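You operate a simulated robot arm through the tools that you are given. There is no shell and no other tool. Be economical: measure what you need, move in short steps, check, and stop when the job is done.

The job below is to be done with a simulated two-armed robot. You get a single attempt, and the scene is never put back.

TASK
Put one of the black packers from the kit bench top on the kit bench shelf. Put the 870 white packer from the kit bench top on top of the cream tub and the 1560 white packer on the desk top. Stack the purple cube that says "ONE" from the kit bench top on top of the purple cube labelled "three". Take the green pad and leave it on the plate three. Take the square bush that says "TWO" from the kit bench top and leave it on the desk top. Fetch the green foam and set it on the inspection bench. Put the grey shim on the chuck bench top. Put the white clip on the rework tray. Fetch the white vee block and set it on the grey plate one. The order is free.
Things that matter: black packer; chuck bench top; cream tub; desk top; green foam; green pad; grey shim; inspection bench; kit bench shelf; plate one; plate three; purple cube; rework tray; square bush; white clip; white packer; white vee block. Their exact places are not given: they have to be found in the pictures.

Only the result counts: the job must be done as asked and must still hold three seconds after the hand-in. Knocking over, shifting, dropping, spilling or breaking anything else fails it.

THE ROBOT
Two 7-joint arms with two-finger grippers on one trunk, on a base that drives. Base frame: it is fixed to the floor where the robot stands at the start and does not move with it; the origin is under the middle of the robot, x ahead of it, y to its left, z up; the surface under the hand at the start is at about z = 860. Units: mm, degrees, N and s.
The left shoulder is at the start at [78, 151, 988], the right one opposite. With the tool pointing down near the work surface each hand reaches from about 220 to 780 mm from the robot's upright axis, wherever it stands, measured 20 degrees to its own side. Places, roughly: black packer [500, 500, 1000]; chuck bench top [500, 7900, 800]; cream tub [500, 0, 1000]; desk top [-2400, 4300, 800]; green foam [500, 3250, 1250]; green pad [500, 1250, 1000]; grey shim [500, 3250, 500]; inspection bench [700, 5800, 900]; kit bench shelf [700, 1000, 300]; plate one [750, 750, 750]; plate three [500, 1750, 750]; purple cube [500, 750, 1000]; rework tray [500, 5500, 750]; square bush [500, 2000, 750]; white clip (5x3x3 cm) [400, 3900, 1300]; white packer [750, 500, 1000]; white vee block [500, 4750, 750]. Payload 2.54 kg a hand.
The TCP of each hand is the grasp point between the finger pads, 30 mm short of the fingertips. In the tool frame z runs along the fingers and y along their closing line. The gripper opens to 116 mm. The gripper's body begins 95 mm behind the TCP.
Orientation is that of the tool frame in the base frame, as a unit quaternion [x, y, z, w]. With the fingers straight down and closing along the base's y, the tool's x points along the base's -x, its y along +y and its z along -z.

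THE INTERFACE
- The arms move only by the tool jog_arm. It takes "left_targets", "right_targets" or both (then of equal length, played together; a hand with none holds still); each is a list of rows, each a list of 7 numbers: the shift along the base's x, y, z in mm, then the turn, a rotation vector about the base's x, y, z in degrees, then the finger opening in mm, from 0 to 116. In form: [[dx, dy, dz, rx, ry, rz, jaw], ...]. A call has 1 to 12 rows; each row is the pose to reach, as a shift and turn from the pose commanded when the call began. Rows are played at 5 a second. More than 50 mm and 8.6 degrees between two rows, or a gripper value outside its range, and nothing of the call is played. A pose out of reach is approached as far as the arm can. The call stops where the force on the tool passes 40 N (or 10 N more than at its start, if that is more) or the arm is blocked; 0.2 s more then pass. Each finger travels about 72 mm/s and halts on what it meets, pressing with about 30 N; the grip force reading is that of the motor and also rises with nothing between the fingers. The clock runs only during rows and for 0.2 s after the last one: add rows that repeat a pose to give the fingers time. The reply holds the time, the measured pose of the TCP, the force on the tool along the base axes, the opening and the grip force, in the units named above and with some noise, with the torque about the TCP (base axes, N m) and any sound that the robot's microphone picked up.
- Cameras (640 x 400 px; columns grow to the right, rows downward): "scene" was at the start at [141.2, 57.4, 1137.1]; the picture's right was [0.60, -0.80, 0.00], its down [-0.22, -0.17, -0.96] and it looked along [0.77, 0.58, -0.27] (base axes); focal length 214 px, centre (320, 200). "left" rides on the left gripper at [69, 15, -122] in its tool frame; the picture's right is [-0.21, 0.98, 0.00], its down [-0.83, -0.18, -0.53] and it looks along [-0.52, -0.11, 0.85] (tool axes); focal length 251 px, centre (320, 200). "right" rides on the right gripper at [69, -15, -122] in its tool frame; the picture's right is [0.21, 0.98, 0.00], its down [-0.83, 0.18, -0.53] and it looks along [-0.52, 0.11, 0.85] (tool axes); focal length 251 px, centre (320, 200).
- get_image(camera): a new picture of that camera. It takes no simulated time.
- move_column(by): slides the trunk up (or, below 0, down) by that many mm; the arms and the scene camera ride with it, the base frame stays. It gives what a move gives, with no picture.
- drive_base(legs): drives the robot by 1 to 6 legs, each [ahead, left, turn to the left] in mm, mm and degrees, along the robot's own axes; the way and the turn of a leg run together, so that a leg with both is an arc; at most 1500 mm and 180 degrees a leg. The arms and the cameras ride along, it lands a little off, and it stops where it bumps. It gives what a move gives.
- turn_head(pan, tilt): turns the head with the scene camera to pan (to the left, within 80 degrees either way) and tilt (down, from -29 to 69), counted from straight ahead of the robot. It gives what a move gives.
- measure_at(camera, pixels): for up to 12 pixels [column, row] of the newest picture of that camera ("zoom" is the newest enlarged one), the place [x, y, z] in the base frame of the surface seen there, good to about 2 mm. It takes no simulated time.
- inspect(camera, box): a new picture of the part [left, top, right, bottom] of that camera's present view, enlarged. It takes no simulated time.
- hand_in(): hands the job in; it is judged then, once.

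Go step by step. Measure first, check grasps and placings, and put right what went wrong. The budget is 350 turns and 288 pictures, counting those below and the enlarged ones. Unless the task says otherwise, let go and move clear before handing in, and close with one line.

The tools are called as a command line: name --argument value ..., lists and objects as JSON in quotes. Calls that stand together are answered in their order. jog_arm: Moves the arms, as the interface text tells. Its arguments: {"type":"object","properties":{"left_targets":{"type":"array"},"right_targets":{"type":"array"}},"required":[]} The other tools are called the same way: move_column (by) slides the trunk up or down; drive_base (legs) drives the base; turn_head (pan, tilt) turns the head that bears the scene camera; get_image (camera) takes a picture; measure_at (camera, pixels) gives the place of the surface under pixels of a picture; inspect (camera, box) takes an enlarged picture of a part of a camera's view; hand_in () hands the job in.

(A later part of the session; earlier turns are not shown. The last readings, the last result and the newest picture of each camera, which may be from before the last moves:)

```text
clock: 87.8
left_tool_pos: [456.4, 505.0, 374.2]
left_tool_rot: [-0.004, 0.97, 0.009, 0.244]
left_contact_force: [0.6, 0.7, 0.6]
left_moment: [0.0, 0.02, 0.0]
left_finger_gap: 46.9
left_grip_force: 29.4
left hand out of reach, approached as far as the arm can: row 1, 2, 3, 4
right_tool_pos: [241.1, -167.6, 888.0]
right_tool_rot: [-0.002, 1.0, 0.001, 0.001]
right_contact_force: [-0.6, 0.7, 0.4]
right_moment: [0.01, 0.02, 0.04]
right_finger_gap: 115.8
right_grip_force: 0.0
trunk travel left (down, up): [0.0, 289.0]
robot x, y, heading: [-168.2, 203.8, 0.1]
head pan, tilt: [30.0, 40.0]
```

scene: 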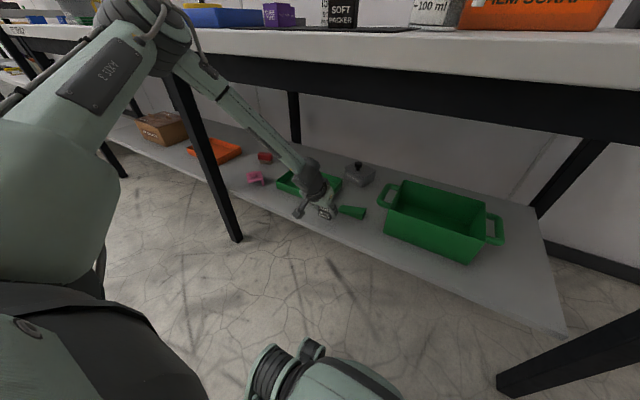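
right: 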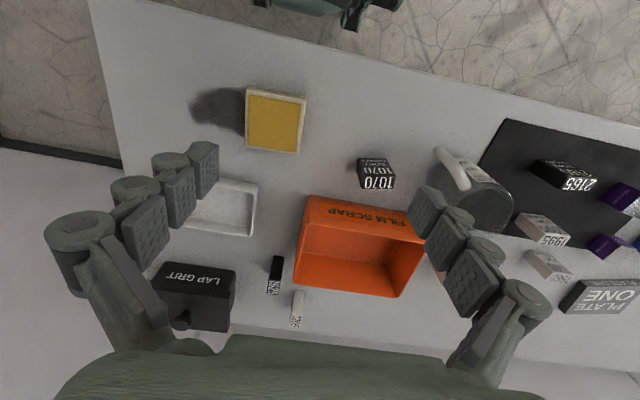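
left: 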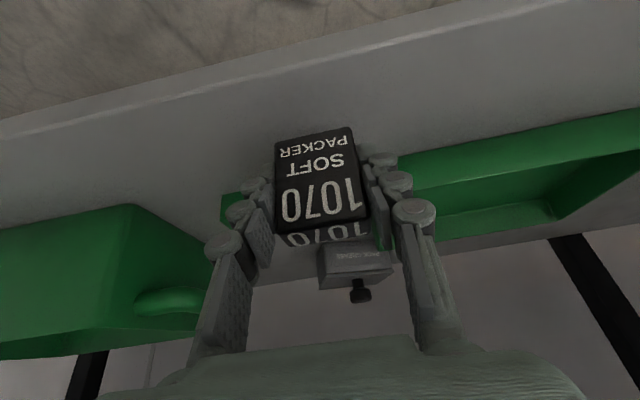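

Farther is worse, so the arm is at full extension. I'll pull the hand in 50 mm and drive the base ahead by the same.

jog_arm --left_targets '[[-30, -5, 5, 0, 0, 0, 0], [-55, -10, 5, 0, 0, 0, 0]]'

drive_base --legs '[[48, 0, 0]]'

jog_arm --left_targets '[[0, 0, -10, 0, 0, 0, 0], [0, 0, -18, 0, 0, 0, 0], [0, 0, -22, 0, 0, 0, 0], [0, 0, -24, 0, 0, 0, 0]]'

get_image --camera "left"

```text
clock: 88.4
left_tool_pos: [401.7, 493.5, 378.9]
left_tool_rot: [-0.004, 0.97, 0.01, 0.244]
left_contact_force: [0.6, 0.0, -0.1]
left_moment: [0.03, 0.01, 0.02]
left_finger_gap: 47.0
left_grip_force: 30.1
right_tool_pos: [240.7, -168.6, 888.3]
right_tool_rot: [-0.002, 1.0, 0.001, 0.0]
right_contact_force: [0.7, 0.3, -0.3]
right_moment: [0.01, -0.01, 0.02]
right_finger_gap: 116.3
right_grip_force: 0.1
trunk travel left (down, up): [0.0, 289.0]
robot x, y, heading: [-168.0, 203.0, 0.2]
head pan, tilt: [30.0, 40.0]
```

```text
clock: 89.3
left_tool_pos: [449.0, 494.2, 378.8]
left_tool_rot: [-0.005, 0.97, 0.011, 0.244]
left_contact_force: [0.8, 0.0, -0.2]
left_moment: [0.01, -0.01, 0.02]
left_finger_gap: 46.5
left_grip_force: 29.9
right_tool_pos: [288.7, -168.7, 888.7]
right_tool_rot: [-0.002, 1.0, 0.001, 0.001]
right_contact_force: [0.1, 1.0, 0.3]
right_moment: [-0.01, 0.03, 0.02]
right_finger_gap: 115.9
right_grip_force: 0.1
trunk travel left (down, up): [0.0, 289.0]
robot x, y, heading: [-121.1, 200.1, 0.4]
head pan, tilt: [30.0, 40.0]
```

```text
clock: 90.3
left_tool_pos: [449.2, 493.7, 356.0]
left_tool_rot: [-0.003, 0.97, 0.01, 0.245]
left_contact_force: [-5.7, 0.0, 14.7]
left_moment: [-0.35, 0.24, -0.13]
left_finger_gap: 46.9
left_grip_force: 30.3
right_tool_pos: [288.2, -168.3, 888.5]
right_tool_rot: [-0.003, 1.0, 0.001, 0.001]
right_contact_force: [-0.3, 1.0, -0.6]
right_moment: [-0.05, 0.01, 0.0]
right_finger_gap: 116.0
right_grip_force: 0.2
trunk travel left (down, up): [0.0, 289.0]
robot x, y, heading: [-119.5, 200.2, 0.3]
head pan, tilt: [30.0, 40.0]
```

```text
230 pictures are left
```

left: 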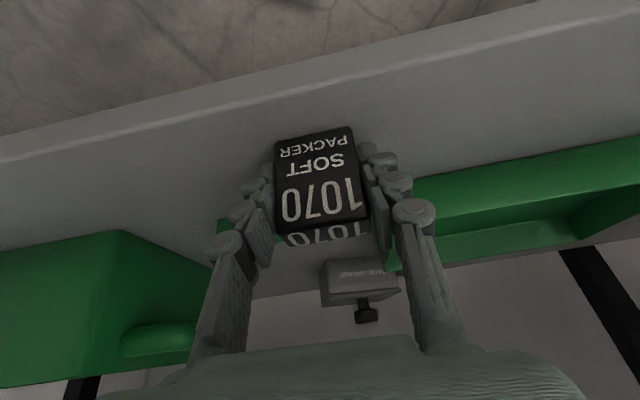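

Contact (15 N). I'll open, rise, and back away.

jog_arm --left_targets '[[0, 0, 1, 0, 0, 0, 52], [0, 0, 1, 0, 0, 0, 62], [0, 0, 1, 0, 0, 0, 64], [-3, 0, 20, 0, 0, 0, 64], [-6, 0, 50, 0, 0, 0, 64], [-20, 0, 80, 0, 0, 0, 64]]'

get_image --camera "left"

```text
clock: 91.7
left_tool_pos: [428.9, 495.1, 434.7]
left_tool_rot: [-0.003, 0.97, 0.01, 0.243]
left_contact_force: [0.1, 0.7, 0.1]
left_moment: [-0.02, -0.04, -0.01]
left_finger_gap: 63.9
left_grip_force: 0.1
right_tool_pos: [288.3, -167.7, 888.1]
right_tool_rot: [-0.001, 1.0, 0.002, 0.001]
right_contact_force: [-0.1, 0.3, 0.2]
right_moment: [-0.02, 0.02, 0.03]
right_finger_gap: 116.1
right_grip_force: 0.0
trunk travel left (down, up): [0.0, 289.0]
robot x, y, heading: [-117.2, 199.8, 0.5]
head pan, tilt: [30.0, 40.0]
```

```text
229 pictures are left
```

left: 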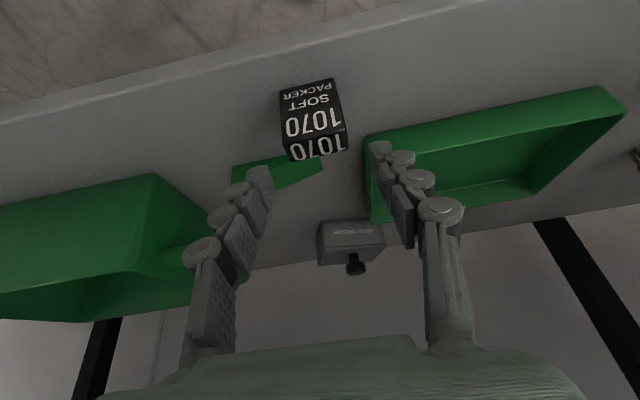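

The 1070 stands on the shelf. I'll back out, raise the trunk and set the left hand back to tool-down.

drive_base --legs '[[-330, 0, 0]]'

move_column --by 225

jog_arm --left_targets '[[-5, 0, 45, 0, 7, 0, 70], [-10, 0, 90, 0, 14, 0, 80], [-20, 0, 135, 0, 21, 0, 90], [-30, 0, 180, 0, 28, 0, 90], [-40, 0, 225, 0, 28, 0, 90], [-50, 0, 270, 0, 28, 0, 90], [-60, 0, 315, 0, 28, 0, 90], [-70, 0, 360, 0, 28, 0, 90], [-80, 0, 405, 0, 28, 0, 90], [-80, 0, 440, 0, 28, 0, 90]]'

drive_base --legs '[[0, 300, 0], [290, 0, 0]]'

turn_head --pan 15 --tilt 35

get_image --camera "scene"

get_image --camera "left"

```text
clock: 93.9
left_tool_pos: [101.1, 492.9, 435.3]
left_tool_rot: [-0.003, 0.97, 0.01, 0.243]
left_contact_force: [-0.3, -0.3, -0.5]
left_moment: [0.0, -0.03, 0.03]
left_finger_gap: 64.1
left_grip_force: 0.1
right_tool_pos: [-39.1, -170.1, 886.9]
right_tool_rot: [-0.002, 1.0, 0.001, 0.001]
right_contact_force: [0.3, -0.5, -0.7]
right_moment: [0.0, 0.01, -0.01]
right_finger_gap: 115.8
right_grip_force: 0.0
trunk travel left (down, up): [0.0, 289.0]
robot x, y, heading: [-450.6, 197.8, 0.4]
head pan, tilt: [30.0, 40.0]
```

```text
clock: 96.2
left_tool_pos: [101.1, 492.0, 660.7]
left_tool_rot: [-0.003, 0.97, 0.01, 0.244]
left_contact_force: [-0.3, 0.4, 0.2]
left_moment: [0.0, 0.0, -0.01]
left_finger_gap: 64.2
left_grip_force: 0.1
right_tool_pos: [-38.9, -171.0, 1112.8]
right_tool_rot: [-0.002, 1.0, 0.003, 0.0]
right_contact_force: [-1.2, 0.1, -0.2]
right_moment: [0.05, 0.02, 0.01]
right_finger_gap: 115.9
right_grip_force: 0.1
trunk travel left (down, up): [-225.0, 64.0]
robot x, y, heading: [-446.7, 198.4, 0.1]
head pan, tilt: [30.0, 40.0]
```

```text
clock: 98.5
left_tool_pos: [21.2, 492.0, 1100.4]
left_tool_rot: [-0.001, 1.0, 0.011, 0.001]
left_contact_force: [0.4, 0.2, -0.5]
left_moment: [0.02, 0.02, -0.03]
left_finger_gap: 90.2
left_grip_force: 0.1
right_tool_pos: [-39.6, -169.6, 1113.1]
right_tool_rot: [-0.001, 1.0, 0.003, 0.001]
right_contact_force: [0.0, -0.4, -0.5]
right_moment: [-0.02, 0.03, 0.01]
right_finger_gap: 116.0
right_grip_force: 0.0
trunk travel left (down, up): [-225.0, 64.0]
robot x, y, heading: [-449.7, 200.8, 0.1]
head pan, tilt: [30.0, 40.0]
```

```text
clock: 103.5
left_tool_pos: [307.4, 795.5, 1100.1]
left_tool_rot: [-0.001, 1.0, 0.012, 0.001]
left_contact_force: [0.4, 0.6, -0.3]
left_moment: [0.02, 0.01, 0.01]
left_finger_gap: 90.1
left_grip_force: 0.0
right_tool_pos: [245.7, 134.1, 1113.5]
right_tool_rot: [-0.001, 1.0, 0.001, 0.001]
right_contact_force: [0.3, 0.0, -0.4]
right_moment: [0.0, 0.03, -0.01]
right_finger_gap: 116.1
right_grip_force: 0.0
trunk travel left (down, up): [-225.0, 64.0]
robot x, y, heading: [-164.5, 505.0, 0.0]
head pan, tilt: [30.0, 40.0]
```

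```text
clock: 104.3
left_tool_pos: [307.3, 795.4, 1101.0]
left_tool_rot: [0.0, 1.0, 0.011, 0.001]
left_contact_force: [-1.3, -0.7, -1.0]
left_moment: [0.0, -0.02, 0.01]
left_finger_gap: 90.1
left_grip_force: 0.0
right_tool_pos: [245.6, 133.8, 1112.9]
right_tool_rot: [0.0, 1.0, 0.002, 0.0]
right_contact_force: [-0.7, -0.2, 0.5]
right_moment: [-0.03, -0.01, -0.02]
right_finger_gap: 116.1
right_grip_force: 0.1
trunk travel left (down, up): [-225.0, 64.0]
robot x, y, heading: [-159.9, 505.7, 0.5]
head pan, tilt: [15.0, 35.0]
```

```text
228 pictures are left
```

scene: 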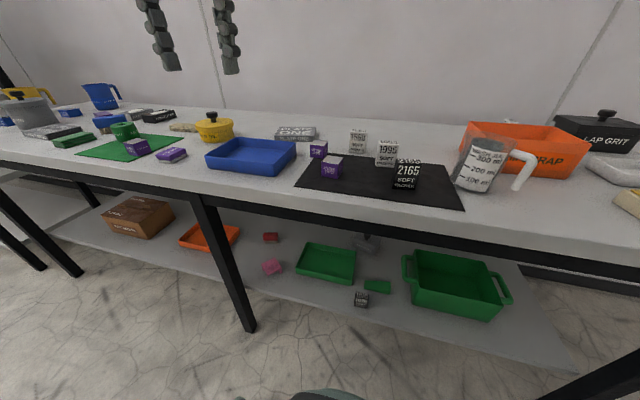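

```text
227 pictures are left
```

left: 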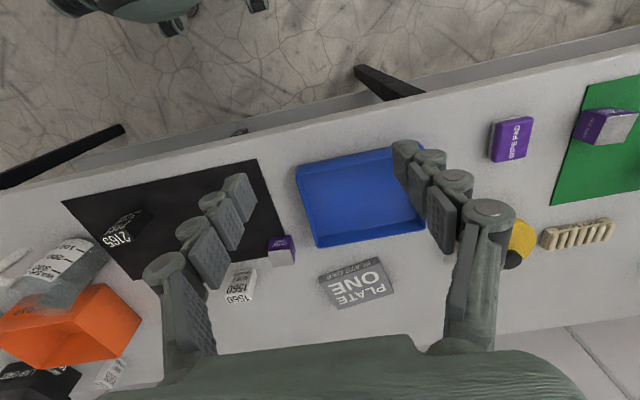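

The 1070 stands on the shelf at (361,298). Three purple cubes are visible; I'll enlarge to read the labels.

inspect --camera "scene" --box '[290, 110, 430, 200]'

inspect --camera "scene" --box '[0, 75, 200, 200]'

inspect --camera "left" --box '[440, 60, 640, 260]'

```text
4.44 times, centred on (360, 155) of scene
```

zoom: 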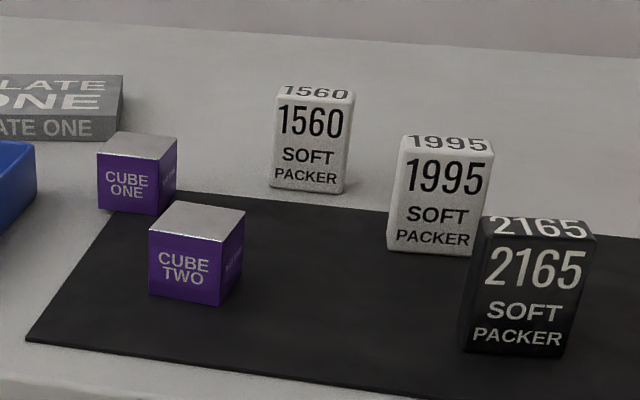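

```text
3.20 times, centred on (100, 138) of scene
```

zoom: 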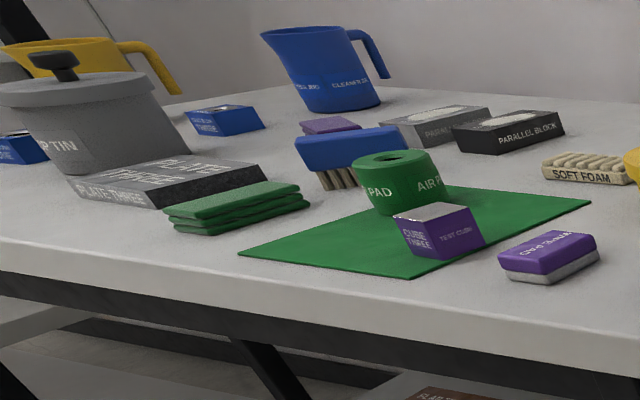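

```text
2.00 times, centred on (540, 160) of left
```

zoom: 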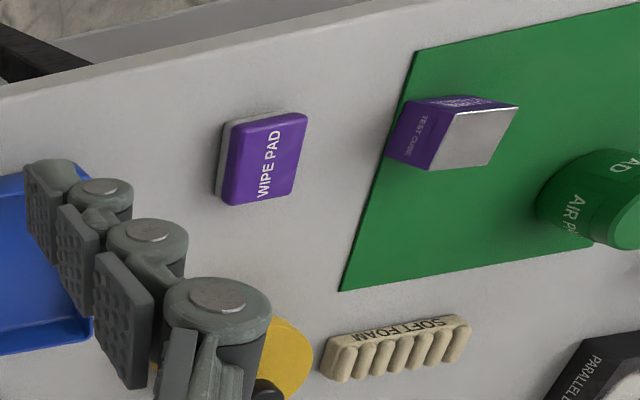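

Cube ONE is the rear one near (318,150) and cube THREE is on the green mat; the "AIR PAD" roll is the green pad and plate three lies at its left. I'll drive ahead 110 mm and measure cube ONE.

drive_base --legs '[[110, 0, 0]]'

jog_arm --left_targets '[[35, -35, -10, 0, 0, 0, 90], [70, -70, -20, 0, 0, 0, 90], [100, -105, -20, 0, 0, 0, 90], [110, -135, -20, 0, 0, 0, 90], [110, -135, -20, 0, 0, 0, 90]]'

get_image --camera "left"

```text
clock: 105.5
left_tool_pos: [417.9, 796.6, 1100.1]
left_tool_rot: [0.001, 1.0, 0.011, 0.0]
left_contact_force: [0.2, 0.1, -0.4]
left_moment: [-0.02, 0.01, -0.03]
left_finger_gap: 89.8
left_grip_force: 0.1
right_tool_pos: [355.3, 132.8, 1112.3]
right_tool_rot: [0.0, 1.0, 0.002, 0.001]
right_contact_force: [0.4, -0.1, 0.5]
right_moment: [0.02, 0.06, 0.0]
right_finger_gap: 116.1
right_grip_force: 0.0
trunk travel left (down, up): [-225.0, 64.0]
robot x, y, heading: [-51.4, 506.4, 0.0]
head pan, tilt: [15.0, 35.0]
```

```text
refused: row 1 steps farther than a row can; nothing moved
```

```text
223 pictures are left
```

left: 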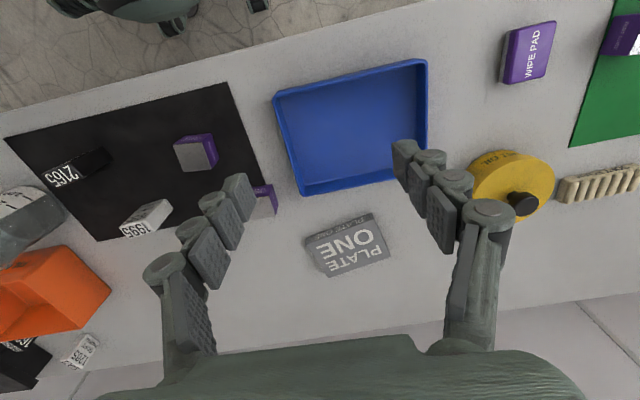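

Refused for step length; smaller rows now.

jog_arm --left_targets '[[30, -34, -10, 0, 0, 0, 90], [60, -68, -20, 0, 0, 0, 90], [90, -102, -25, 0, 0, 0, 90], [115, -135, -30, 0, 0, 0, 90], [115, -135, -30, 0, 0, 0, 90]]'

get_image --camera "left"

```text
clock: 106.7
left_tool_pos: [508.6, 688.3, 1057.6]
left_tool_rot: [0.0, 1.0, 0.011, 0.002]
left_contact_force: [0.2, 0.8, 0.4]
left_moment: [0.02, 0.06, 0.0]
left_finger_gap: 90.1
left_grip_force: 0.1
left hand out of reach, approached as far as the arm can: row 3, 4, 5
right_tool_pos: [354.5, 133.3, 1112.4]
right_tool_rot: [0.0, 1.0, 0.001, 0.0]
right_contact_force: [0.2, 0.3, -0.5]
right_moment: [0.0, 0.02, -0.02]
right_finger_gap: 116.1
right_grip_force: 0.2
trunk travel left (down, up): [-225.0, 64.0]
robot x, y, heading: [-52.6, 501.2, 0.1]
head pan, tilt: [15.0, 35.0]
```

```text
222 pictures are left
```

left: 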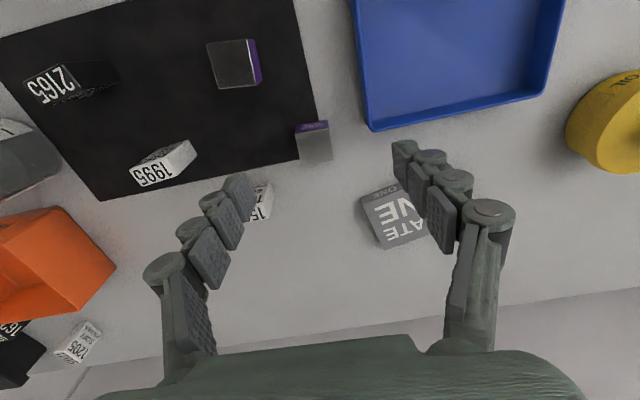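

Cube ONE's top is at (315,147). I'll measure its corners.

measure_at --camera "left" --pixels '[[299, 137], [327, 134], [331, 158], [303, 162], [315, 148], [312, 127], [236, 62], [330, 125]]'

```text
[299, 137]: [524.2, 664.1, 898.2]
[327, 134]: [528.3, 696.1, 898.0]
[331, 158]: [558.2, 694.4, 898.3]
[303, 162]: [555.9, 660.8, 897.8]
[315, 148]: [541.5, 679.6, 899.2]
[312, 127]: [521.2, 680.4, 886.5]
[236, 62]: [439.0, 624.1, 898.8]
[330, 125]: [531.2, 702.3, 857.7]
```

Cube ONE is centred at [541, 679], about 38 mm wide, top z 898. I'll move above and descend with a narrow gap of 58 (blue tray is nearby).

jog_arm --left_targets '[[15, -5, -40, 0, 0, -4, 58], [32, -9, -80, 0, 0, -4, 58], [32, -9, -120, 0, 0, -4, 58], [32, -9, -135, 0, 0, -4, 58], [32, -9, -135, 0, 0, -4, 58]]'

get_image --camera "left"

```text
clock: 107.9
left_tool_pos: [539.4, 679.6, 922.9]
left_tool_rot: [0.035, 0.999, 0.012, 0.002]
left_contact_force: [-0.8, 0.4, -0.5]
left_moment: [-0.02, 0.0, 0.02]
left_finger_gap: 58.3
left_grip_force: 0.1
right_tool_pos: [354.1, 133.4, 1113.7]
right_tool_rot: [-0.001, 1.0, 0.001, 0.0]
right_contact_force: [1.5, 0.2, 0.5]
right_moment: [-0.01, -0.04, 0.04]
right_finger_gap: 115.9
right_grip_force: 0.1
trunk travel left (down, up): [-225.0, 64.0]
robot x, y, heading: [-53.0, 502.6, 0.2]
head pan, tilt: [15.0, 35.0]
```

```text
221 pictures are left
```

left: 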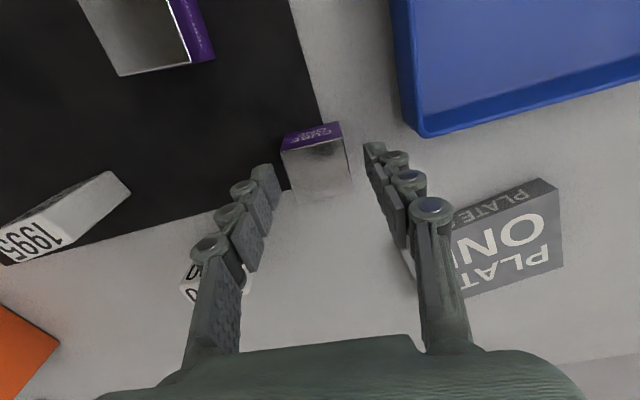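

Aligned. Descend to z 891, close and lift.

jog_arm --left_targets '[[1, 0, -20, 0, 0, 0, 58], [1, 0, -32, 0, 0, 0, 58], [1, 0, -32, 0, 0, 0, 40], [1, 0, -32, 0, 0, 0, 15], [1, 0, -32, 0, 0, 0, 0], [1, 0, -32, 0, 0, 0, 0], [1, 0, -28, 0, 0, 0, 0], [1, 0, -10, 0, 0, 0, 0], [1, 0, 30, 0, 0, 0, 0], [1, 0, 70, 0, 0, 0, 0]]'

get_image --camera "left"

```text
clock: 110.1
left_tool_pos: [539.9, 687.5, 994.5]
left_tool_rot: [0.034, 0.999, 0.01, 0.0]
left_contact_force: [0.1, -0.4, -5.0]
left_moment: [-0.01, -0.01, 0.02]
left_finger_gap: 39.4
left_grip_force: 29.5
left hand out of reach, approached as far as the arm can: row 10
right_tool_pos: [355.6, 134.3, 1114.1]
right_tool_rot: [0.001, 1.0, 0.001, 0.0]
right_contact_force: [-0.3, 0.2, -0.7]
right_moment: [-0.03, -0.01, 0.01]
right_finger_gap: 115.9
right_grip_force: 0.1
trunk travel left (down, up): [-225.0, 64.0]
robot x, y, heading: [-49.6, 503.9, -0.1]
head pan, tilt: [15.0, 35.0]
```

```text
220 pictures are left
```

left: 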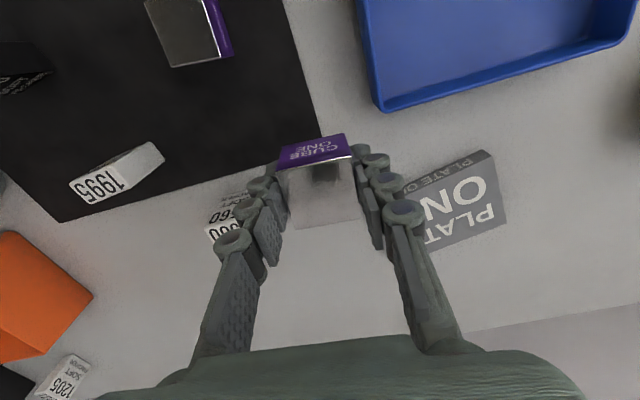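

Held (39 mm, 5 N weight). I'll retract and raise, then drive left 480 mm towards cube THREE.

jog_arm --left_targets '[[-40, 10, 10, 0, 0, 2, 0], [-80, 20, 30, 0, 0, 4, 0], [-110, 30, 60, 0, 0, 4, 0], [-120, 40, 90, 0, 0, 4, 0]]'

drive_base --legs '[[0, 480, 0]]'

get_image --camera "scene"

get_image --camera "left"

```text
clock: 111.1
left_tool_pos: [419.6, 725.6, 1085.7]
left_tool_rot: [0.0, 1.0, 0.011, 0.002]
left_contact_force: [-1.0, -0.6, -4.8]
left_moment: [0.0, -0.01, 0.02]
left_finger_gap: 39.4
left_grip_force: 30.7
right_tool_pos: [354.7, 133.3, 1114.3]
right_tool_rot: [0.0, 1.0, 0.002, 0.0]
right_contact_force: [-0.7, -0.2, -0.2]
right_moment: [0.01, 0.03, 0.0]
right_finger_gap: 116.2
right_grip_force: 0.0
trunk travel left (down, up): [-225.0, 64.0]
robot x, y, heading: [-52.5, 505.3, -0.0]
head pan, tilt: [15.0, 35.0]
```

```text
clock: 116.3
left_tool_pos: [419.8, 1209.9, 1084.7]
left_tool_rot: [-0.001, 1.0, 0.009, 0.002]
left_contact_force: [0.1, 0.3, -4.3]
left_moment: [-0.04, 0.0, -0.03]
left_finger_gap: 39.3
left_grip_force: 30.1
right_tool_pos: [354.1, 617.6, 1112.6]
right_tool_rot: [-0.002, 1.0, 0.001, 0.001]
right_contact_force: [-0.7, 0.2, -0.5]
right_moment: [-0.01, -0.04, -0.01]
right_finger_gap: 116.3
right_grip_force: 0.0
trunk travel left (down, up): [-225.0, 64.0]
robot x, y, heading: [-50.2, 987.3, 0.0]
head pan, tilt: [15.0, 35.0]
```

```text
219 pictures are left
```

scene: 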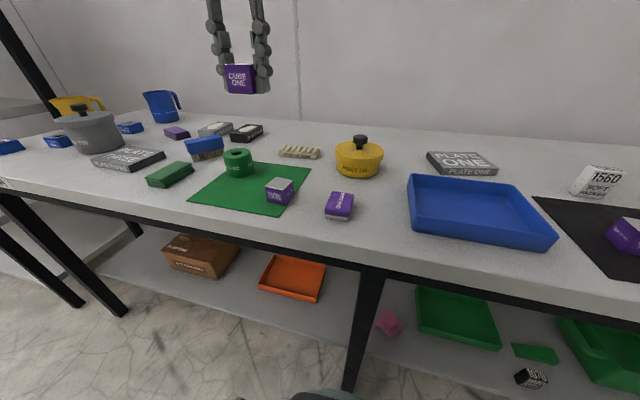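

```text
218 pictures are left
```

left: 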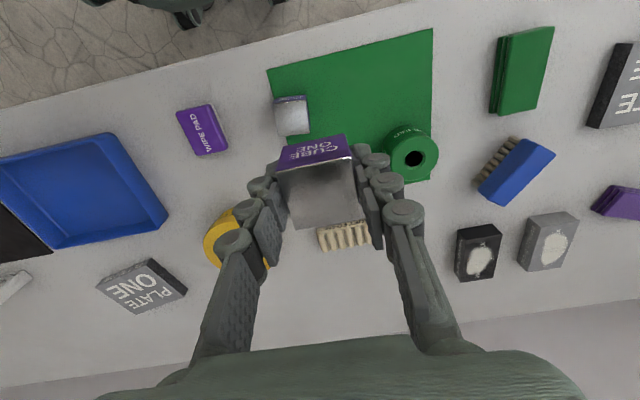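

Cube THREE is at (292,115) in the left view and (279,190) in the scene. I'll measure its top and read its label.

inspect --camera "scene" --box '[140, 130, 340, 230]'

measure_at --camera "left" --pixels '[[278, 110], [305, 104], [309, 132], [283, 135], [294, 120], [412, 158], [412, 145], [390, 155], [437, 160], [410, 178], [290, 99]]'

measure_at --camera "scene" --pixels '[[268, 183], [281, 178], [293, 183], [279, 190], [238, 157], [228, 155], [251, 155], [238, 175], [130, 155], [170, 170]]'

```text
3.20 times, centred on (240, 180) of scene
```

zoom: 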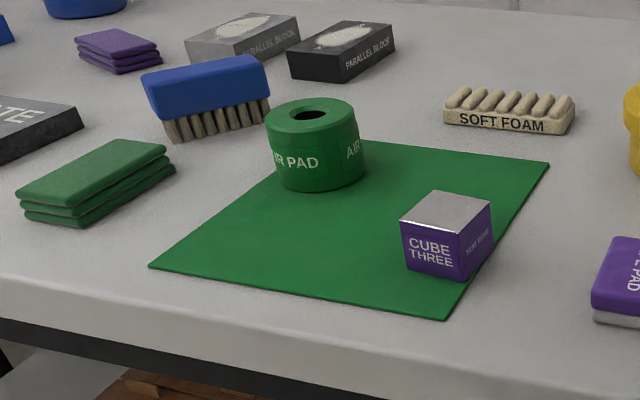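

```text
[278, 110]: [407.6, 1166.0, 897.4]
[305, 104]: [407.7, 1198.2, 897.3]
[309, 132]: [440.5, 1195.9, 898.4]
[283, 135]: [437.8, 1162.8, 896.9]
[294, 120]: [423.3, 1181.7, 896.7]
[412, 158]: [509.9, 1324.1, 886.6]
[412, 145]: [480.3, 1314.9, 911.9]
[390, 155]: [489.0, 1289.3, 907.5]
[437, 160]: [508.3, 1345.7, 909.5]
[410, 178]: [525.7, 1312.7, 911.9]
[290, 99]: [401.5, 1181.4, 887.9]
```

```text
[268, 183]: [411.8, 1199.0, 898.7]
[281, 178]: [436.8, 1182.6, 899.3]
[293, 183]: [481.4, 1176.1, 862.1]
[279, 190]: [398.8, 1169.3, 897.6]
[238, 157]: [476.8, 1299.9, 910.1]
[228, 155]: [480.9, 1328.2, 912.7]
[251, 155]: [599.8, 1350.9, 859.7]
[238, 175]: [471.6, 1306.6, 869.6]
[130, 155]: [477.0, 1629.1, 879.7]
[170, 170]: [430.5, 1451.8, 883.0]
```

Cube THREE's top centre is [422, 1181, 898]. I'll bring cube ONE above it and descend to about 4 mm off.

jog_arm --left_targets '[[1, -29, 0, 0, 0, 0, 0], [1, -29, -45, 0, 0, 0, 0], [1, -29, -90, 0, 0, 0, 0], [1, -29, -125, 0, 0, 0, 0], [1, -29, -145, 0, 0, 0, 0], [1, -29, -145, 0, 0, 0, 0]]'

inspect --camera "scene" --box '[220, 130, 340, 220]'

get_image --camera "left"

```text
clock: 117.7
left_tool_pos: [419.4, 1180.3, 940.7]
left_tool_rot: [-0.001, 1.0, 0.01, 0.002]
left_contact_force: [0.0, -1.0, -5.0]
left_moment: [0.01, 0.01, 0.02]
left_finger_gap: 39.4
left_grip_force: 30.0
right_tool_pos: [354.1, 618.0, 1112.5]
right_tool_rot: [-0.001, 1.0, 0.002, 0.0]
right_contact_force: [-0.6, -0.6, 0.4]
right_moment: [-0.02, 0.0, 0.0]
right_finger_gap: 115.9
right_grip_force: 0.0
trunk travel left (down, up): [-225.0, 64.0]
robot x, y, heading: [-53.2, 989.4, 0.2]
head pan, tilt: [15.0, 35.0]
```

```text
4.44 times, centred on (280, 175) of scene
```

zoom: 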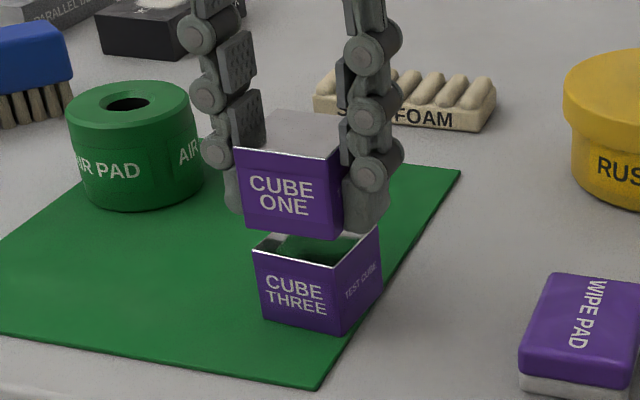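

```text
215 pictures are left
```

left: 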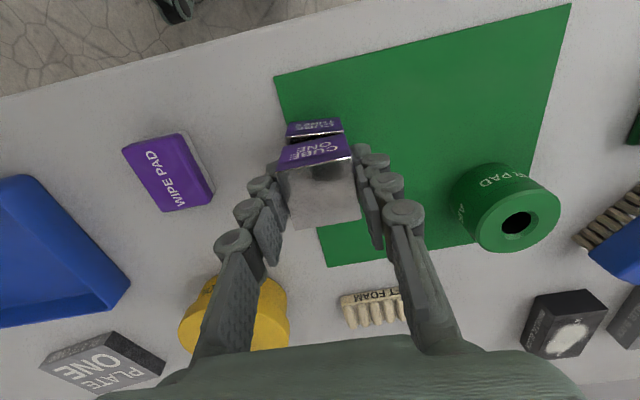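

Close above. I'll compare the two cubes' edges for horizontal offset.

measure_at --camera "zoom" --pixels '[[248, 215], [334, 225], [290, 200], [260, 275], [336, 285], [300, 300], [375, 265], [380, 240]]'

```text
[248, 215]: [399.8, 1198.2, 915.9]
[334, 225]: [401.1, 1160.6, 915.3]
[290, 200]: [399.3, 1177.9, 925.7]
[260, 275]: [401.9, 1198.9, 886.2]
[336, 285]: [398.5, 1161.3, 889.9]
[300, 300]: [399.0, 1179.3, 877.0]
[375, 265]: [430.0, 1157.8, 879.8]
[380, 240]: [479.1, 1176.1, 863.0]
```

Aligned within a millimetre or two. Lowering to contact.

jog_arm --left_targets '[[0, 0, -4, 0, 0, 0, 0], [0, 0, -6, 0, 0, 0, 0], [0, 0, -8, 0, 0, 0, 0]]'

```text
clock: 118.5
left_tool_pos: [420.9, 1179.5, 931.5]
left_tool_rot: [0.0, 1.0, 0.012, 0.002]
left_contact_force: [-0.4, 0.6, -4.9]
left_moment: [0.03, 0.03, 0.0]
left_finger_gap: 39.3
left_grip_force: 29.6
right_tool_pos: [354.0, 617.3, 1111.6]
right_tool_rot: [-0.001, 1.0, 0.002, 0.0]
right_contact_force: [0.3, 0.6, 0.1]
right_moment: [-0.03, 0.0, 0.0]
right_finger_gap: 116.0
right_grip_force: 0.1
trunk travel left (down, up): [-225.0, 64.0]
robot x, y, heading: [-54.2, 985.6, 0.4]
head pan, tilt: [15.0, 35.0]
```

jog_arm --left_targets '[[0, 0, -2, 0, 0, 0, 0], [0, 0, -3, 0, 0, 0, 0]]'

```text
clock: 119.1
left_tool_pos: [421.1, 1180.0, 929.7]
left_tool_rot: [-0.001, 1.0, 0.01, 0.003]
left_contact_force: [0.2, 0.6, -1.1]
left_moment: [-0.07, -0.07, 0.03]
left_finger_gap: 39.5
left_grip_force: 30.0
right_tool_pos: [352.8, 617.0, 1112.3]
right_tool_rot: [-0.001, 1.0, 0.002, 0.001]
right_contact_force: [-0.6, -0.2, -0.1]
right_moment: [0.0, -0.01, -0.02]
right_finger_gap: 116.2
right_grip_force: 0.0
trunk travel left (down, up): [-225.0, 64.0]
robot x, y, heading: [-53.6, 987.7, 0.3]
head pan, tilt: [15.0, 35.0]
```

Weight is starting to transfer; I'll go 1 mm more, then open evenly and rise.

jog_arm --left_targets '[[0, 0, -1, 0, 0, 0, 0], [0, 0, -1, 0, 0, 0, 44], [0, 0, -1, 0, 0, 0, 56], [0, 0, -1, 0, 0, 0, 60], [0, 0, 30, 0, 0, 0, 60], [0, 0, 75, 0, 0, 0, 60], [0, 0, 115, 0, 0, 0, 60]]'

get_image --camera "left"

inspect --camera "scene" --box '[220, 130, 340, 220]'

```text
clock: 120.7
left_tool_pos: [419.6, 1180.8, 1044.0]
left_tool_rot: [0.001, 1.0, 0.011, 0.002]
left_contact_force: [-0.1, 0.1, 0.1]
left_moment: [-0.02, 0.02, -0.03]
left_finger_gap: 60.2
left_grip_force: 0.1
right_tool_pos: [354.1, 616.6, 1112.9]
right_tool_rot: [-0.001, 1.0, 0.002, 0.002]
right_contact_force: [0.6, 0.0, 0.6]
right_moment: [0.01, 0.0, 0.02]
right_finger_gap: 115.9
right_grip_force: 0.1
trunk travel left (down, up): [-225.0, 64.0]
robot x, y, heading: [-49.5, 986.2, 0.4]
head pan, tilt: [15.0, 35.0]
```

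```text
214 pictures are left
```

left: 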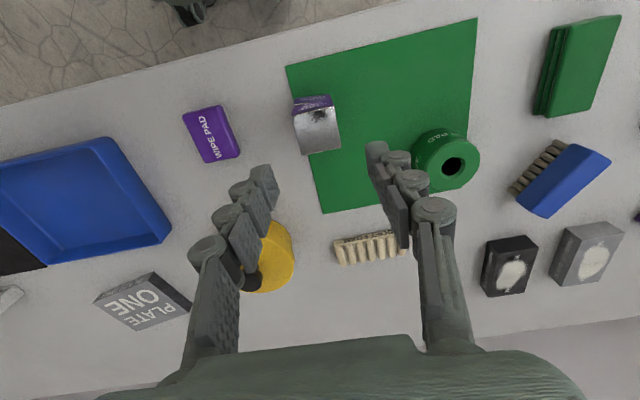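

```text
4.44 times, centred on (280, 175) of scene
```

zoom: 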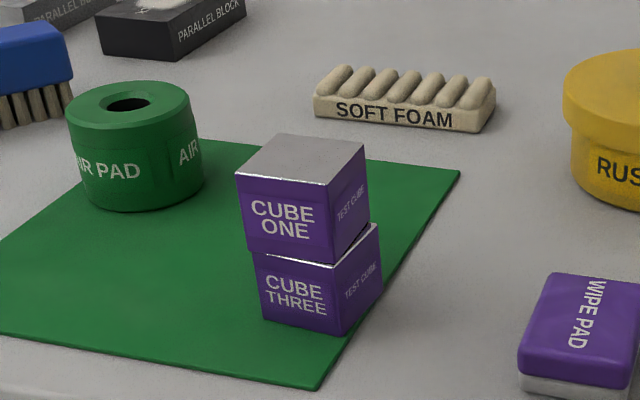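

Cube ONE is stacked on cube THREE. Next the green AIR PAD, centred near [503, 1317] with top 912; I'll move above it and look.

jog_arm --left_targets '[[20, 35, 0, 0, 0, 0, 70], [40, 75, 0, 0, 0, 0, 90], [60, 110, 0, 0, 0, 0, 90], [83, 136, -10, 0, 0, 0, 90], [83, 136, -45, 0, 0, 0, 90], [83, 136, -75, 0, 0, 0, 90], [83, 136, -75, 0, 0, 0, 90]]'

get_image --camera "left"

```text
clock: 122.3
left_tool_pos: [504.0, 1317.3, 968.2]
left_tool_rot: [-0.001, 1.0, 0.012, 0.001]
left_contact_force: [0.0, -0.7, 0.7]
left_moment: [-0.03, 0.02, 0.04]
left_finger_gap: 90.0
left_grip_force: 0.1
right_tool_pos: [353.0, 617.9, 1114.0]
right_tool_rot: [0.0, 1.0, 0.002, 0.0]
right_contact_force: [-0.3, -0.1, 0.2]
right_moment: [0.02, -0.01, 0.03]
right_finger_gap: 115.9
right_grip_force: 0.0
trunk travel left (down, up): [-225.0, 64.0]
robot x, y, heading: [-54.8, 984.7, 0.2]
head pan, tilt: [15.0, 35.0]
```

```text
212 pictures are left
```

left: 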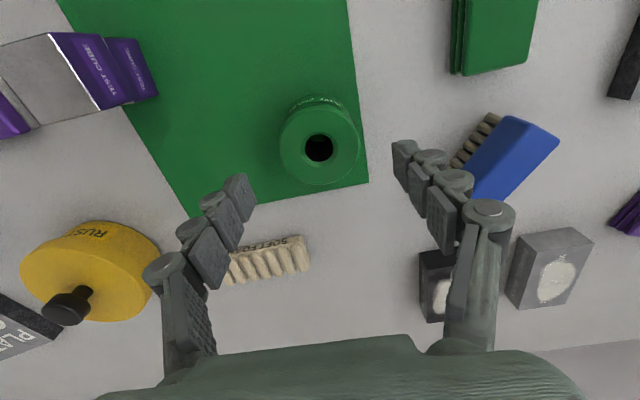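

I'll measure the pad's rim to centre on it, and the brush to its right for clearance.

measure_at --camera "left" --pixels '[[286, 145], [354, 145], [320, 112], [320, 180], [335, 147], [455, 165], [490, 118], [500, 160], [240, 265], [300, 240]]'

```text
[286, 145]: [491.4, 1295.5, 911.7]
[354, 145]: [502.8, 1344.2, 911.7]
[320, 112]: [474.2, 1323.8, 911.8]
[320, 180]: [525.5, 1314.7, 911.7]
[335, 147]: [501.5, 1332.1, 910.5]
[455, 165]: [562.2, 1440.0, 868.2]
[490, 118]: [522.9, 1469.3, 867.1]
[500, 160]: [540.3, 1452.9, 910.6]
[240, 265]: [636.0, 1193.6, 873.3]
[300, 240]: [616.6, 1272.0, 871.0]
```

Centre [499, 1319]. Descend to z 893 and close.

jog_arm --left_targets '[[-4, 2, -35, 0, 0, 0, 84], [-4, 2, -75, 0, 0, 0, 84], [-4, 2, -75, 0, 0, 0, 60], [-4, 2, -75, 0, 0, 0, 40], [-4, 2, -75, 0, 0, 0, 20], [-4, 2, -75, 0, 0, 0, 0], [-4, 2, -75, 0, 0, 0, 0], [-4, 2, -68, 0, 0, 0, 0], [-4, 2, -40, 0, 0, 0, 0]]'

get_image --camera "left"

```text
clock: 124.3
left_tool_pos: [498.9, 1318.7, 929.0]
left_tool_rot: [-0.001, 1.0, 0.011, 0.001]
left_contact_force: [0.1, 0.5, -2.9]
left_moment: [-0.01, -0.01, 0.01]
left_finger_gap: 61.0
left_grip_force: 31.0
right_tool_pos: [354.5, 616.9, 1112.9]
right_tool_rot: [-0.001, 1.0, 0.002, 0.001]
right_contact_force: [0.9, -0.1, 0.3]
right_moment: [-0.01, 0.01, 0.0]
right_finger_gap: 116.0
right_grip_force: 0.1
trunk travel left (down, up): [-225.0, 64.0]
robot x, y, heading: [-54.3, 988.7, 0.1]
head pan, tilt: [15.0, 35.0]
```

```text
211 pictures are left
```

left: 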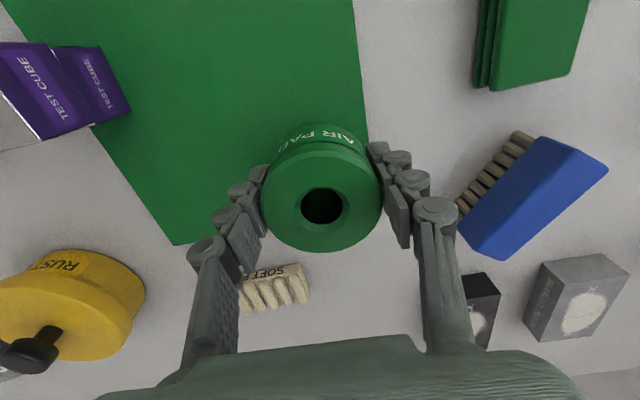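

Held. Raise, retract slightly and drive left 320 mm to plate three.

jog_arm --left_targets '[[0, 0, 40, 0, 0, 0, 0], [-10, 0, 85, 0, 0, 0, 0], [-40, 0, 110, 0, 0, 0, 0], [-60, 0, 130, 0, 0, 0, 0]]'

drive_base --legs '[[0, 310, 0]]'

get_image --camera "left"

get_image --camera "scene"

```text
clock: 125.3
left_tool_pos: [437.6, 1320.0, 1057.9]
left_tool_rot: [0.0, 1.0, 0.011, 0.003]
left_contact_force: [0.4, 0.4, -3.1]
left_moment: [-0.01, -0.01, 0.0]
left_finger_gap: 60.9
left_grip_force: 30.0
right_tool_pos: [354.1, 618.4, 1113.1]
right_tool_rot: [-0.001, 1.0, 0.002, 0.001]
right_contact_force: [-0.6, 0.0, -0.7]
right_moment: [0.01, 0.01, -0.01]
right_finger_gap: 115.8
right_grip_force: 0.0
trunk travel left (down, up): [-225.0, 64.0]
robot x, y, heading: [-55.1, 987.0, -0.0]
head pan, tilt: [15.0, 35.0]
```

```text
clock: 128.8
left_tool_pos: [438.4, 1625.0, 1057.5]
left_tool_rot: [0.0, 1.0, 0.011, 0.002]
left_contact_force: [-0.6, 1.5, -3.3]
left_moment: [0.02, 0.02, 0.02]
left_finger_gap: 60.6
left_grip_force: 29.7
right_tool_pos: [352.7, 924.3, 1113.3]
right_tool_rot: [-0.001, 1.0, 0.002, 0.0]
right_contact_force: [-0.2, 0.2, 0.2]
right_moment: [0.03, 0.01, 0.01]
right_finger_gap: 116.0
right_grip_force: 0.0
trunk travel left (down, up): [-225.0, 64.0]
robot x, y, heading: [-53.8, 1293.9, 0.1]
head pan, tilt: [15.0, 35.0]
```

```text
210 pictures are left
```

left: 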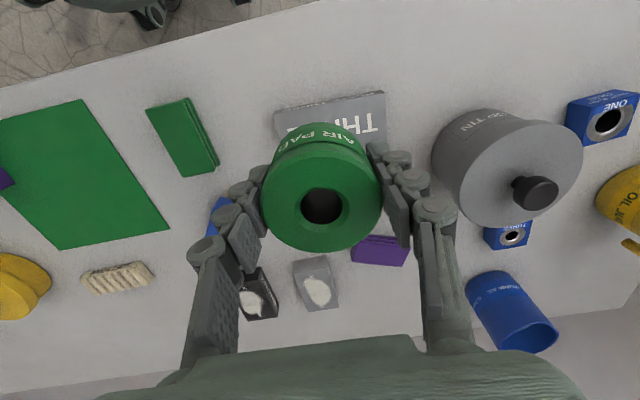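

```text
209 pictures are left
```

scene: 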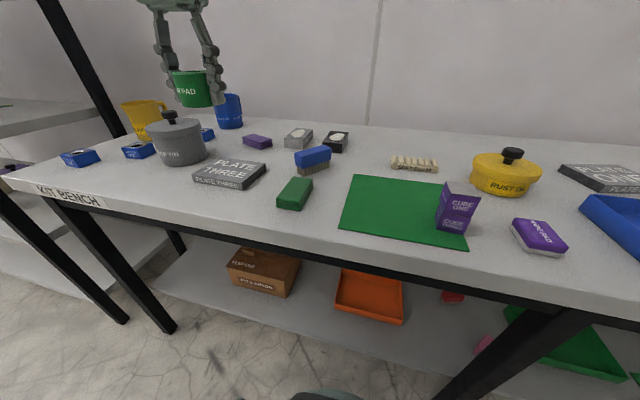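

inspect --camera "scene" --box '[0, 90, 300, 240]'

measure_at --camera "scene" --pixels '[[213, 162], [264, 165], [250, 183], [195, 178], [230, 172], [170, 130], [195, 160], [150, 158]]'

```text
2.13 times, centred on (150, 165) of scene
```

zoom: 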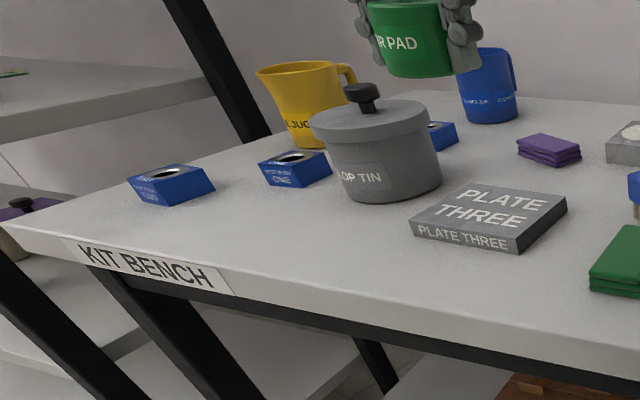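

```text
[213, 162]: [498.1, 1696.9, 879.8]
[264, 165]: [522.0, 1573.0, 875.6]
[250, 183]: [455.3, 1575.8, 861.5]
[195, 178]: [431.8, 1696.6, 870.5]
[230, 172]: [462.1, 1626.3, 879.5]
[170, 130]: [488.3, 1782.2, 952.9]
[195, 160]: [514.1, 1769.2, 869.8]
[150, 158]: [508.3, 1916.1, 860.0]
```

Plate three spans about x 430–520, y 1575–1697 at z 880. I'll bring the pad to [470, 1632] and lower to just above it.

jog_arm --left_targets '[[32, 6, 0, 0, 0, 0, 0], [32, 6, -45, 0, 0, 0, 0], [32, 6, -90, 0, 0, 0, 0], [32, 6, -125, 0, 0, 0, 0], [32, 6, -137, 0, 0, 0, 0], [32, 6, -141, 0, 0, 0, 0]]'

inspect --camera "scene" --box '[140, 110, 300, 220]'

```text
clock: 130.2
left_tool_pos: [470.8, 1630.8, 916.5]
left_tool_rot: [0.0, 1.0, 0.012, 0.002]
left_contact_force: [1.3, -0.1, -3.4]
left_moment: [0.0, -0.01, 0.0]
left_finger_gap: 60.7
left_grip_force: 30.2
right_tool_pos: [352.1, 924.3, 1113.7]
right_tool_rot: [-0.001, 1.0, 0.002, 0.001]
right_contact_force: [0.7, -0.2, 0.4]
right_moment: [0.01, 0.02, 0.0]
right_finger_gap: 116.1
right_grip_force: 0.1
trunk travel left (down, up): [-225.0, 64.0]
robot x, y, heading: [-51.9, 1294.0, 0.2]
head pan, tilt: [15.0, 35.0]
```

```text
3.64 times, centred on (220, 165) of scene
```

zoom: 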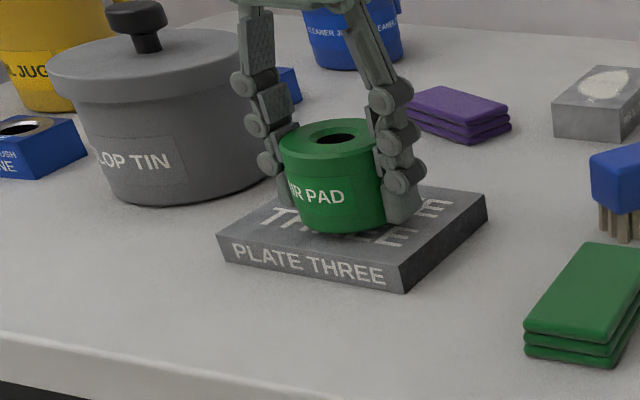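

Nearly touching. I'll lower 4 mm and release.

jog_arm --left_targets '[[0, 0, -2, 0, 0, 0, 0], [0, 0, -4, 0, 0, 0, 0]]'

```text
clock: 130.8
left_tool_pos: [470.6, 1631.7, 914.2]
left_tool_rot: [-0.001, 1.0, 0.011, 0.002]
left_contact_force: [0.1, 0.9, -3.3]
left_moment: [0.04, -0.01, -0.04]
left_finger_gap: 60.6
left_grip_force: 30.3
right_tool_pos: [352.6, 922.8, 1112.3]
right_tool_rot: [-0.001, 1.0, 0.001, 0.001]
right_contact_force: [0.1, -0.1, 0.4]
right_moment: [-0.01, -0.04, -0.01]
right_finger_gap: 115.8
right_grip_force: 0.1
trunk travel left (down, up): [-225.0, 64.0]
robot x, y, heading: [-51.1, 1295.4, 0.4]
head pan, tilt: [15.0, 35.0]
```

jog_arm --left_targets '[[0, 0, -2, 0, 0, 0, 0], [0, 0, -3, 0, 0, 0, 0], [0, 0, -4, 0, 0, 0, 0]]'

```text
clock: 131.6
left_tool_pos: [470.0, 1631.4, 911.2]
left_tool_rot: [0.0, 1.0, 0.011, 0.002]
left_contact_force: [0.6, 0.8, 7.4]
left_moment: [-0.21, 0.07, 0.0]
left_finger_gap: 60.8
left_grip_force: 30.5
right_tool_pos: [352.3, 922.8, 1114.0]
right_tool_rot: [-0.001, 1.0, 0.002, 0.001]
right_contact_force: [-1.0, -0.8, -0.2]
right_moment: [0.01, -0.03, 0.01]
right_finger_gap: 115.8
right_grip_force: 0.1
trunk travel left (down, up): [-225.0, 64.0]
robot x, y, heading: [-56.6, 1288.9, 0.3]
head pan, tilt: [15.0, 35.0]
```

Contact made. Release and rise, then look at the bushes.

jog_arm --left_targets '[[0, 0, 0, 0, 0, 0, 66], [0, 0, 0, 0, 0, 0, 76], [0, 0, 0, 0, 0, 0, 80], [0, 0, 35, 0, 0, 0, 80], [0, 0, 80, 0, 0, 0, 80], [-20, 0, 120, 0, 0, 0, 80], [-50, 0, 145, 0, 0, 0, 80]]'

drive_base --legs '[[0, 200, 0]]'

get_image --camera "scene"

inspect --camera "scene" --box '[60, 90, 340, 250]'

get_image --camera "left"

```text
clock: 133.2
left_tool_pos: [419.1, 1630.3, 1055.5]
left_tool_rot: [0.001, 1.0, 0.011, 0.002]
left_contact_force: [0.9, 0.0, 0.2]
left_moment: [-0.01, -0.01, 0.01]
left_finger_gap: 80.0
left_grip_force: 0.1
right_tool_pos: [350.8, 924.0, 1113.5]
right_tool_rot: [-0.001, 1.0, 0.002, 0.001]
right_contact_force: [0.6, 0.8, 0.6]
right_moment: [-0.03, -0.03, -0.01]
right_finger_gap: 116.0
right_grip_force: 0.2
trunk travel left (down, up): [-225.0, 64.0]
robot x, y, heading: [-49.4, 1296.2, 0.1]
head pan, tilt: [15.0, 35.0]
```

```text
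clock: 135.7
left_tool_pos: [418.2, 1828.7, 1054.8]
left_tool_rot: [0.0, 1.0, 0.011, 0.003]
left_contact_force: [-0.3, 0.3, 0.0]
left_moment: [-0.02, 0.03, 0.04]
left_finger_gap: 80.1
left_grip_force: 0.1
right_tool_pos: [351.7, 1123.2, 1111.8]
right_tool_rot: [-0.002, 1.0, 0.001, 0.001]
right_contact_force: [0.0, 0.0, 0.3]
right_moment: [0.02, -0.03, 0.0]
right_finger_gap: 116.1
right_grip_force: 0.0
trunk travel left (down, up): [-225.0, 64.0]
robot x, y, heading: [-57.6, 1494.8, 0.2]
head pan, tilt: [15.0, 35.0]
```

```text
206 pictures are left
```

scene: 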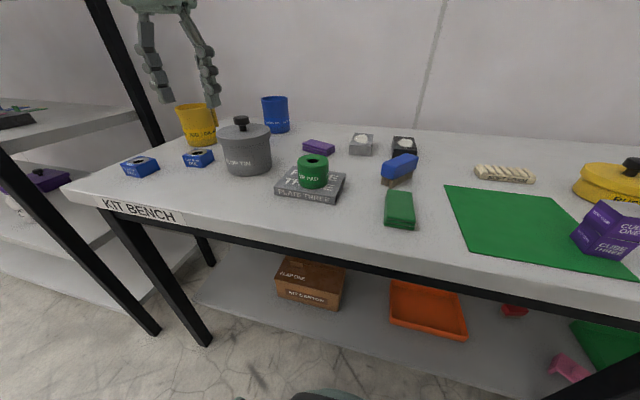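

```text
2.29 times, centred on (200, 170) of scene
```

zoom: 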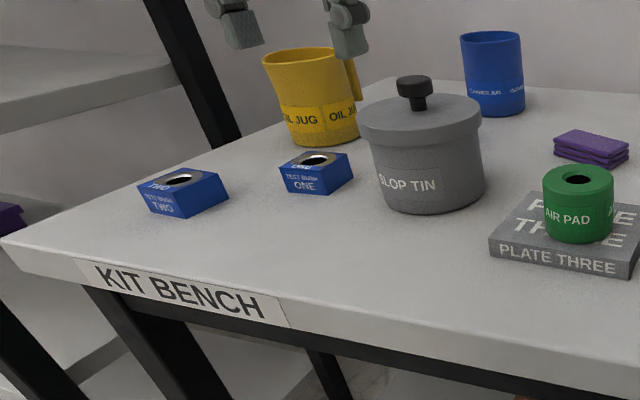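

```text
204 pictures are left
```

left: 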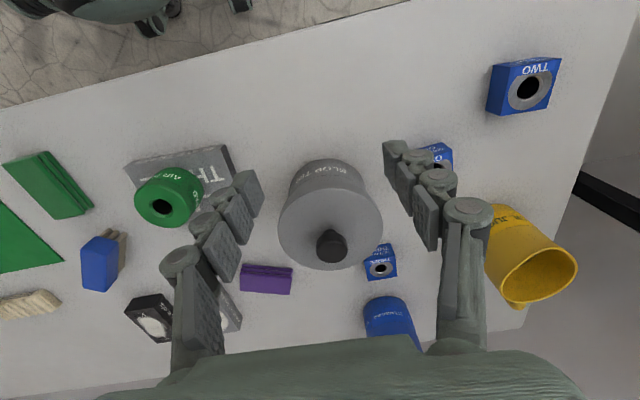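

Bush TWO is the leftmost (140,166). I'll measure its top corners.

measure_at --camera "left" --pixels '[[504, 66], [560, 59], [548, 110], [490, 114], [525, 85], [495, 85], [528, 100]]'

measure_at --camera "scene" --pixels '[[122, 164], [140, 157], [159, 163], [137, 170], [140, 165], [137, 177]]'

```text
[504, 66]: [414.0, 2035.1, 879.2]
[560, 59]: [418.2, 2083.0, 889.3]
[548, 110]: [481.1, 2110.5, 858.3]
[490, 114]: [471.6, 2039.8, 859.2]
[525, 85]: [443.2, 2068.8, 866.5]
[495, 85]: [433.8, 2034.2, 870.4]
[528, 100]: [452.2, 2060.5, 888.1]
```

```text
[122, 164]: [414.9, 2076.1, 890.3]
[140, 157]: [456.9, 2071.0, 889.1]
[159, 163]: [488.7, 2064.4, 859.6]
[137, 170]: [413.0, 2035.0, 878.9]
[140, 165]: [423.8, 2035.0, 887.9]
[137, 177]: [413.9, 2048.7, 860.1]
```

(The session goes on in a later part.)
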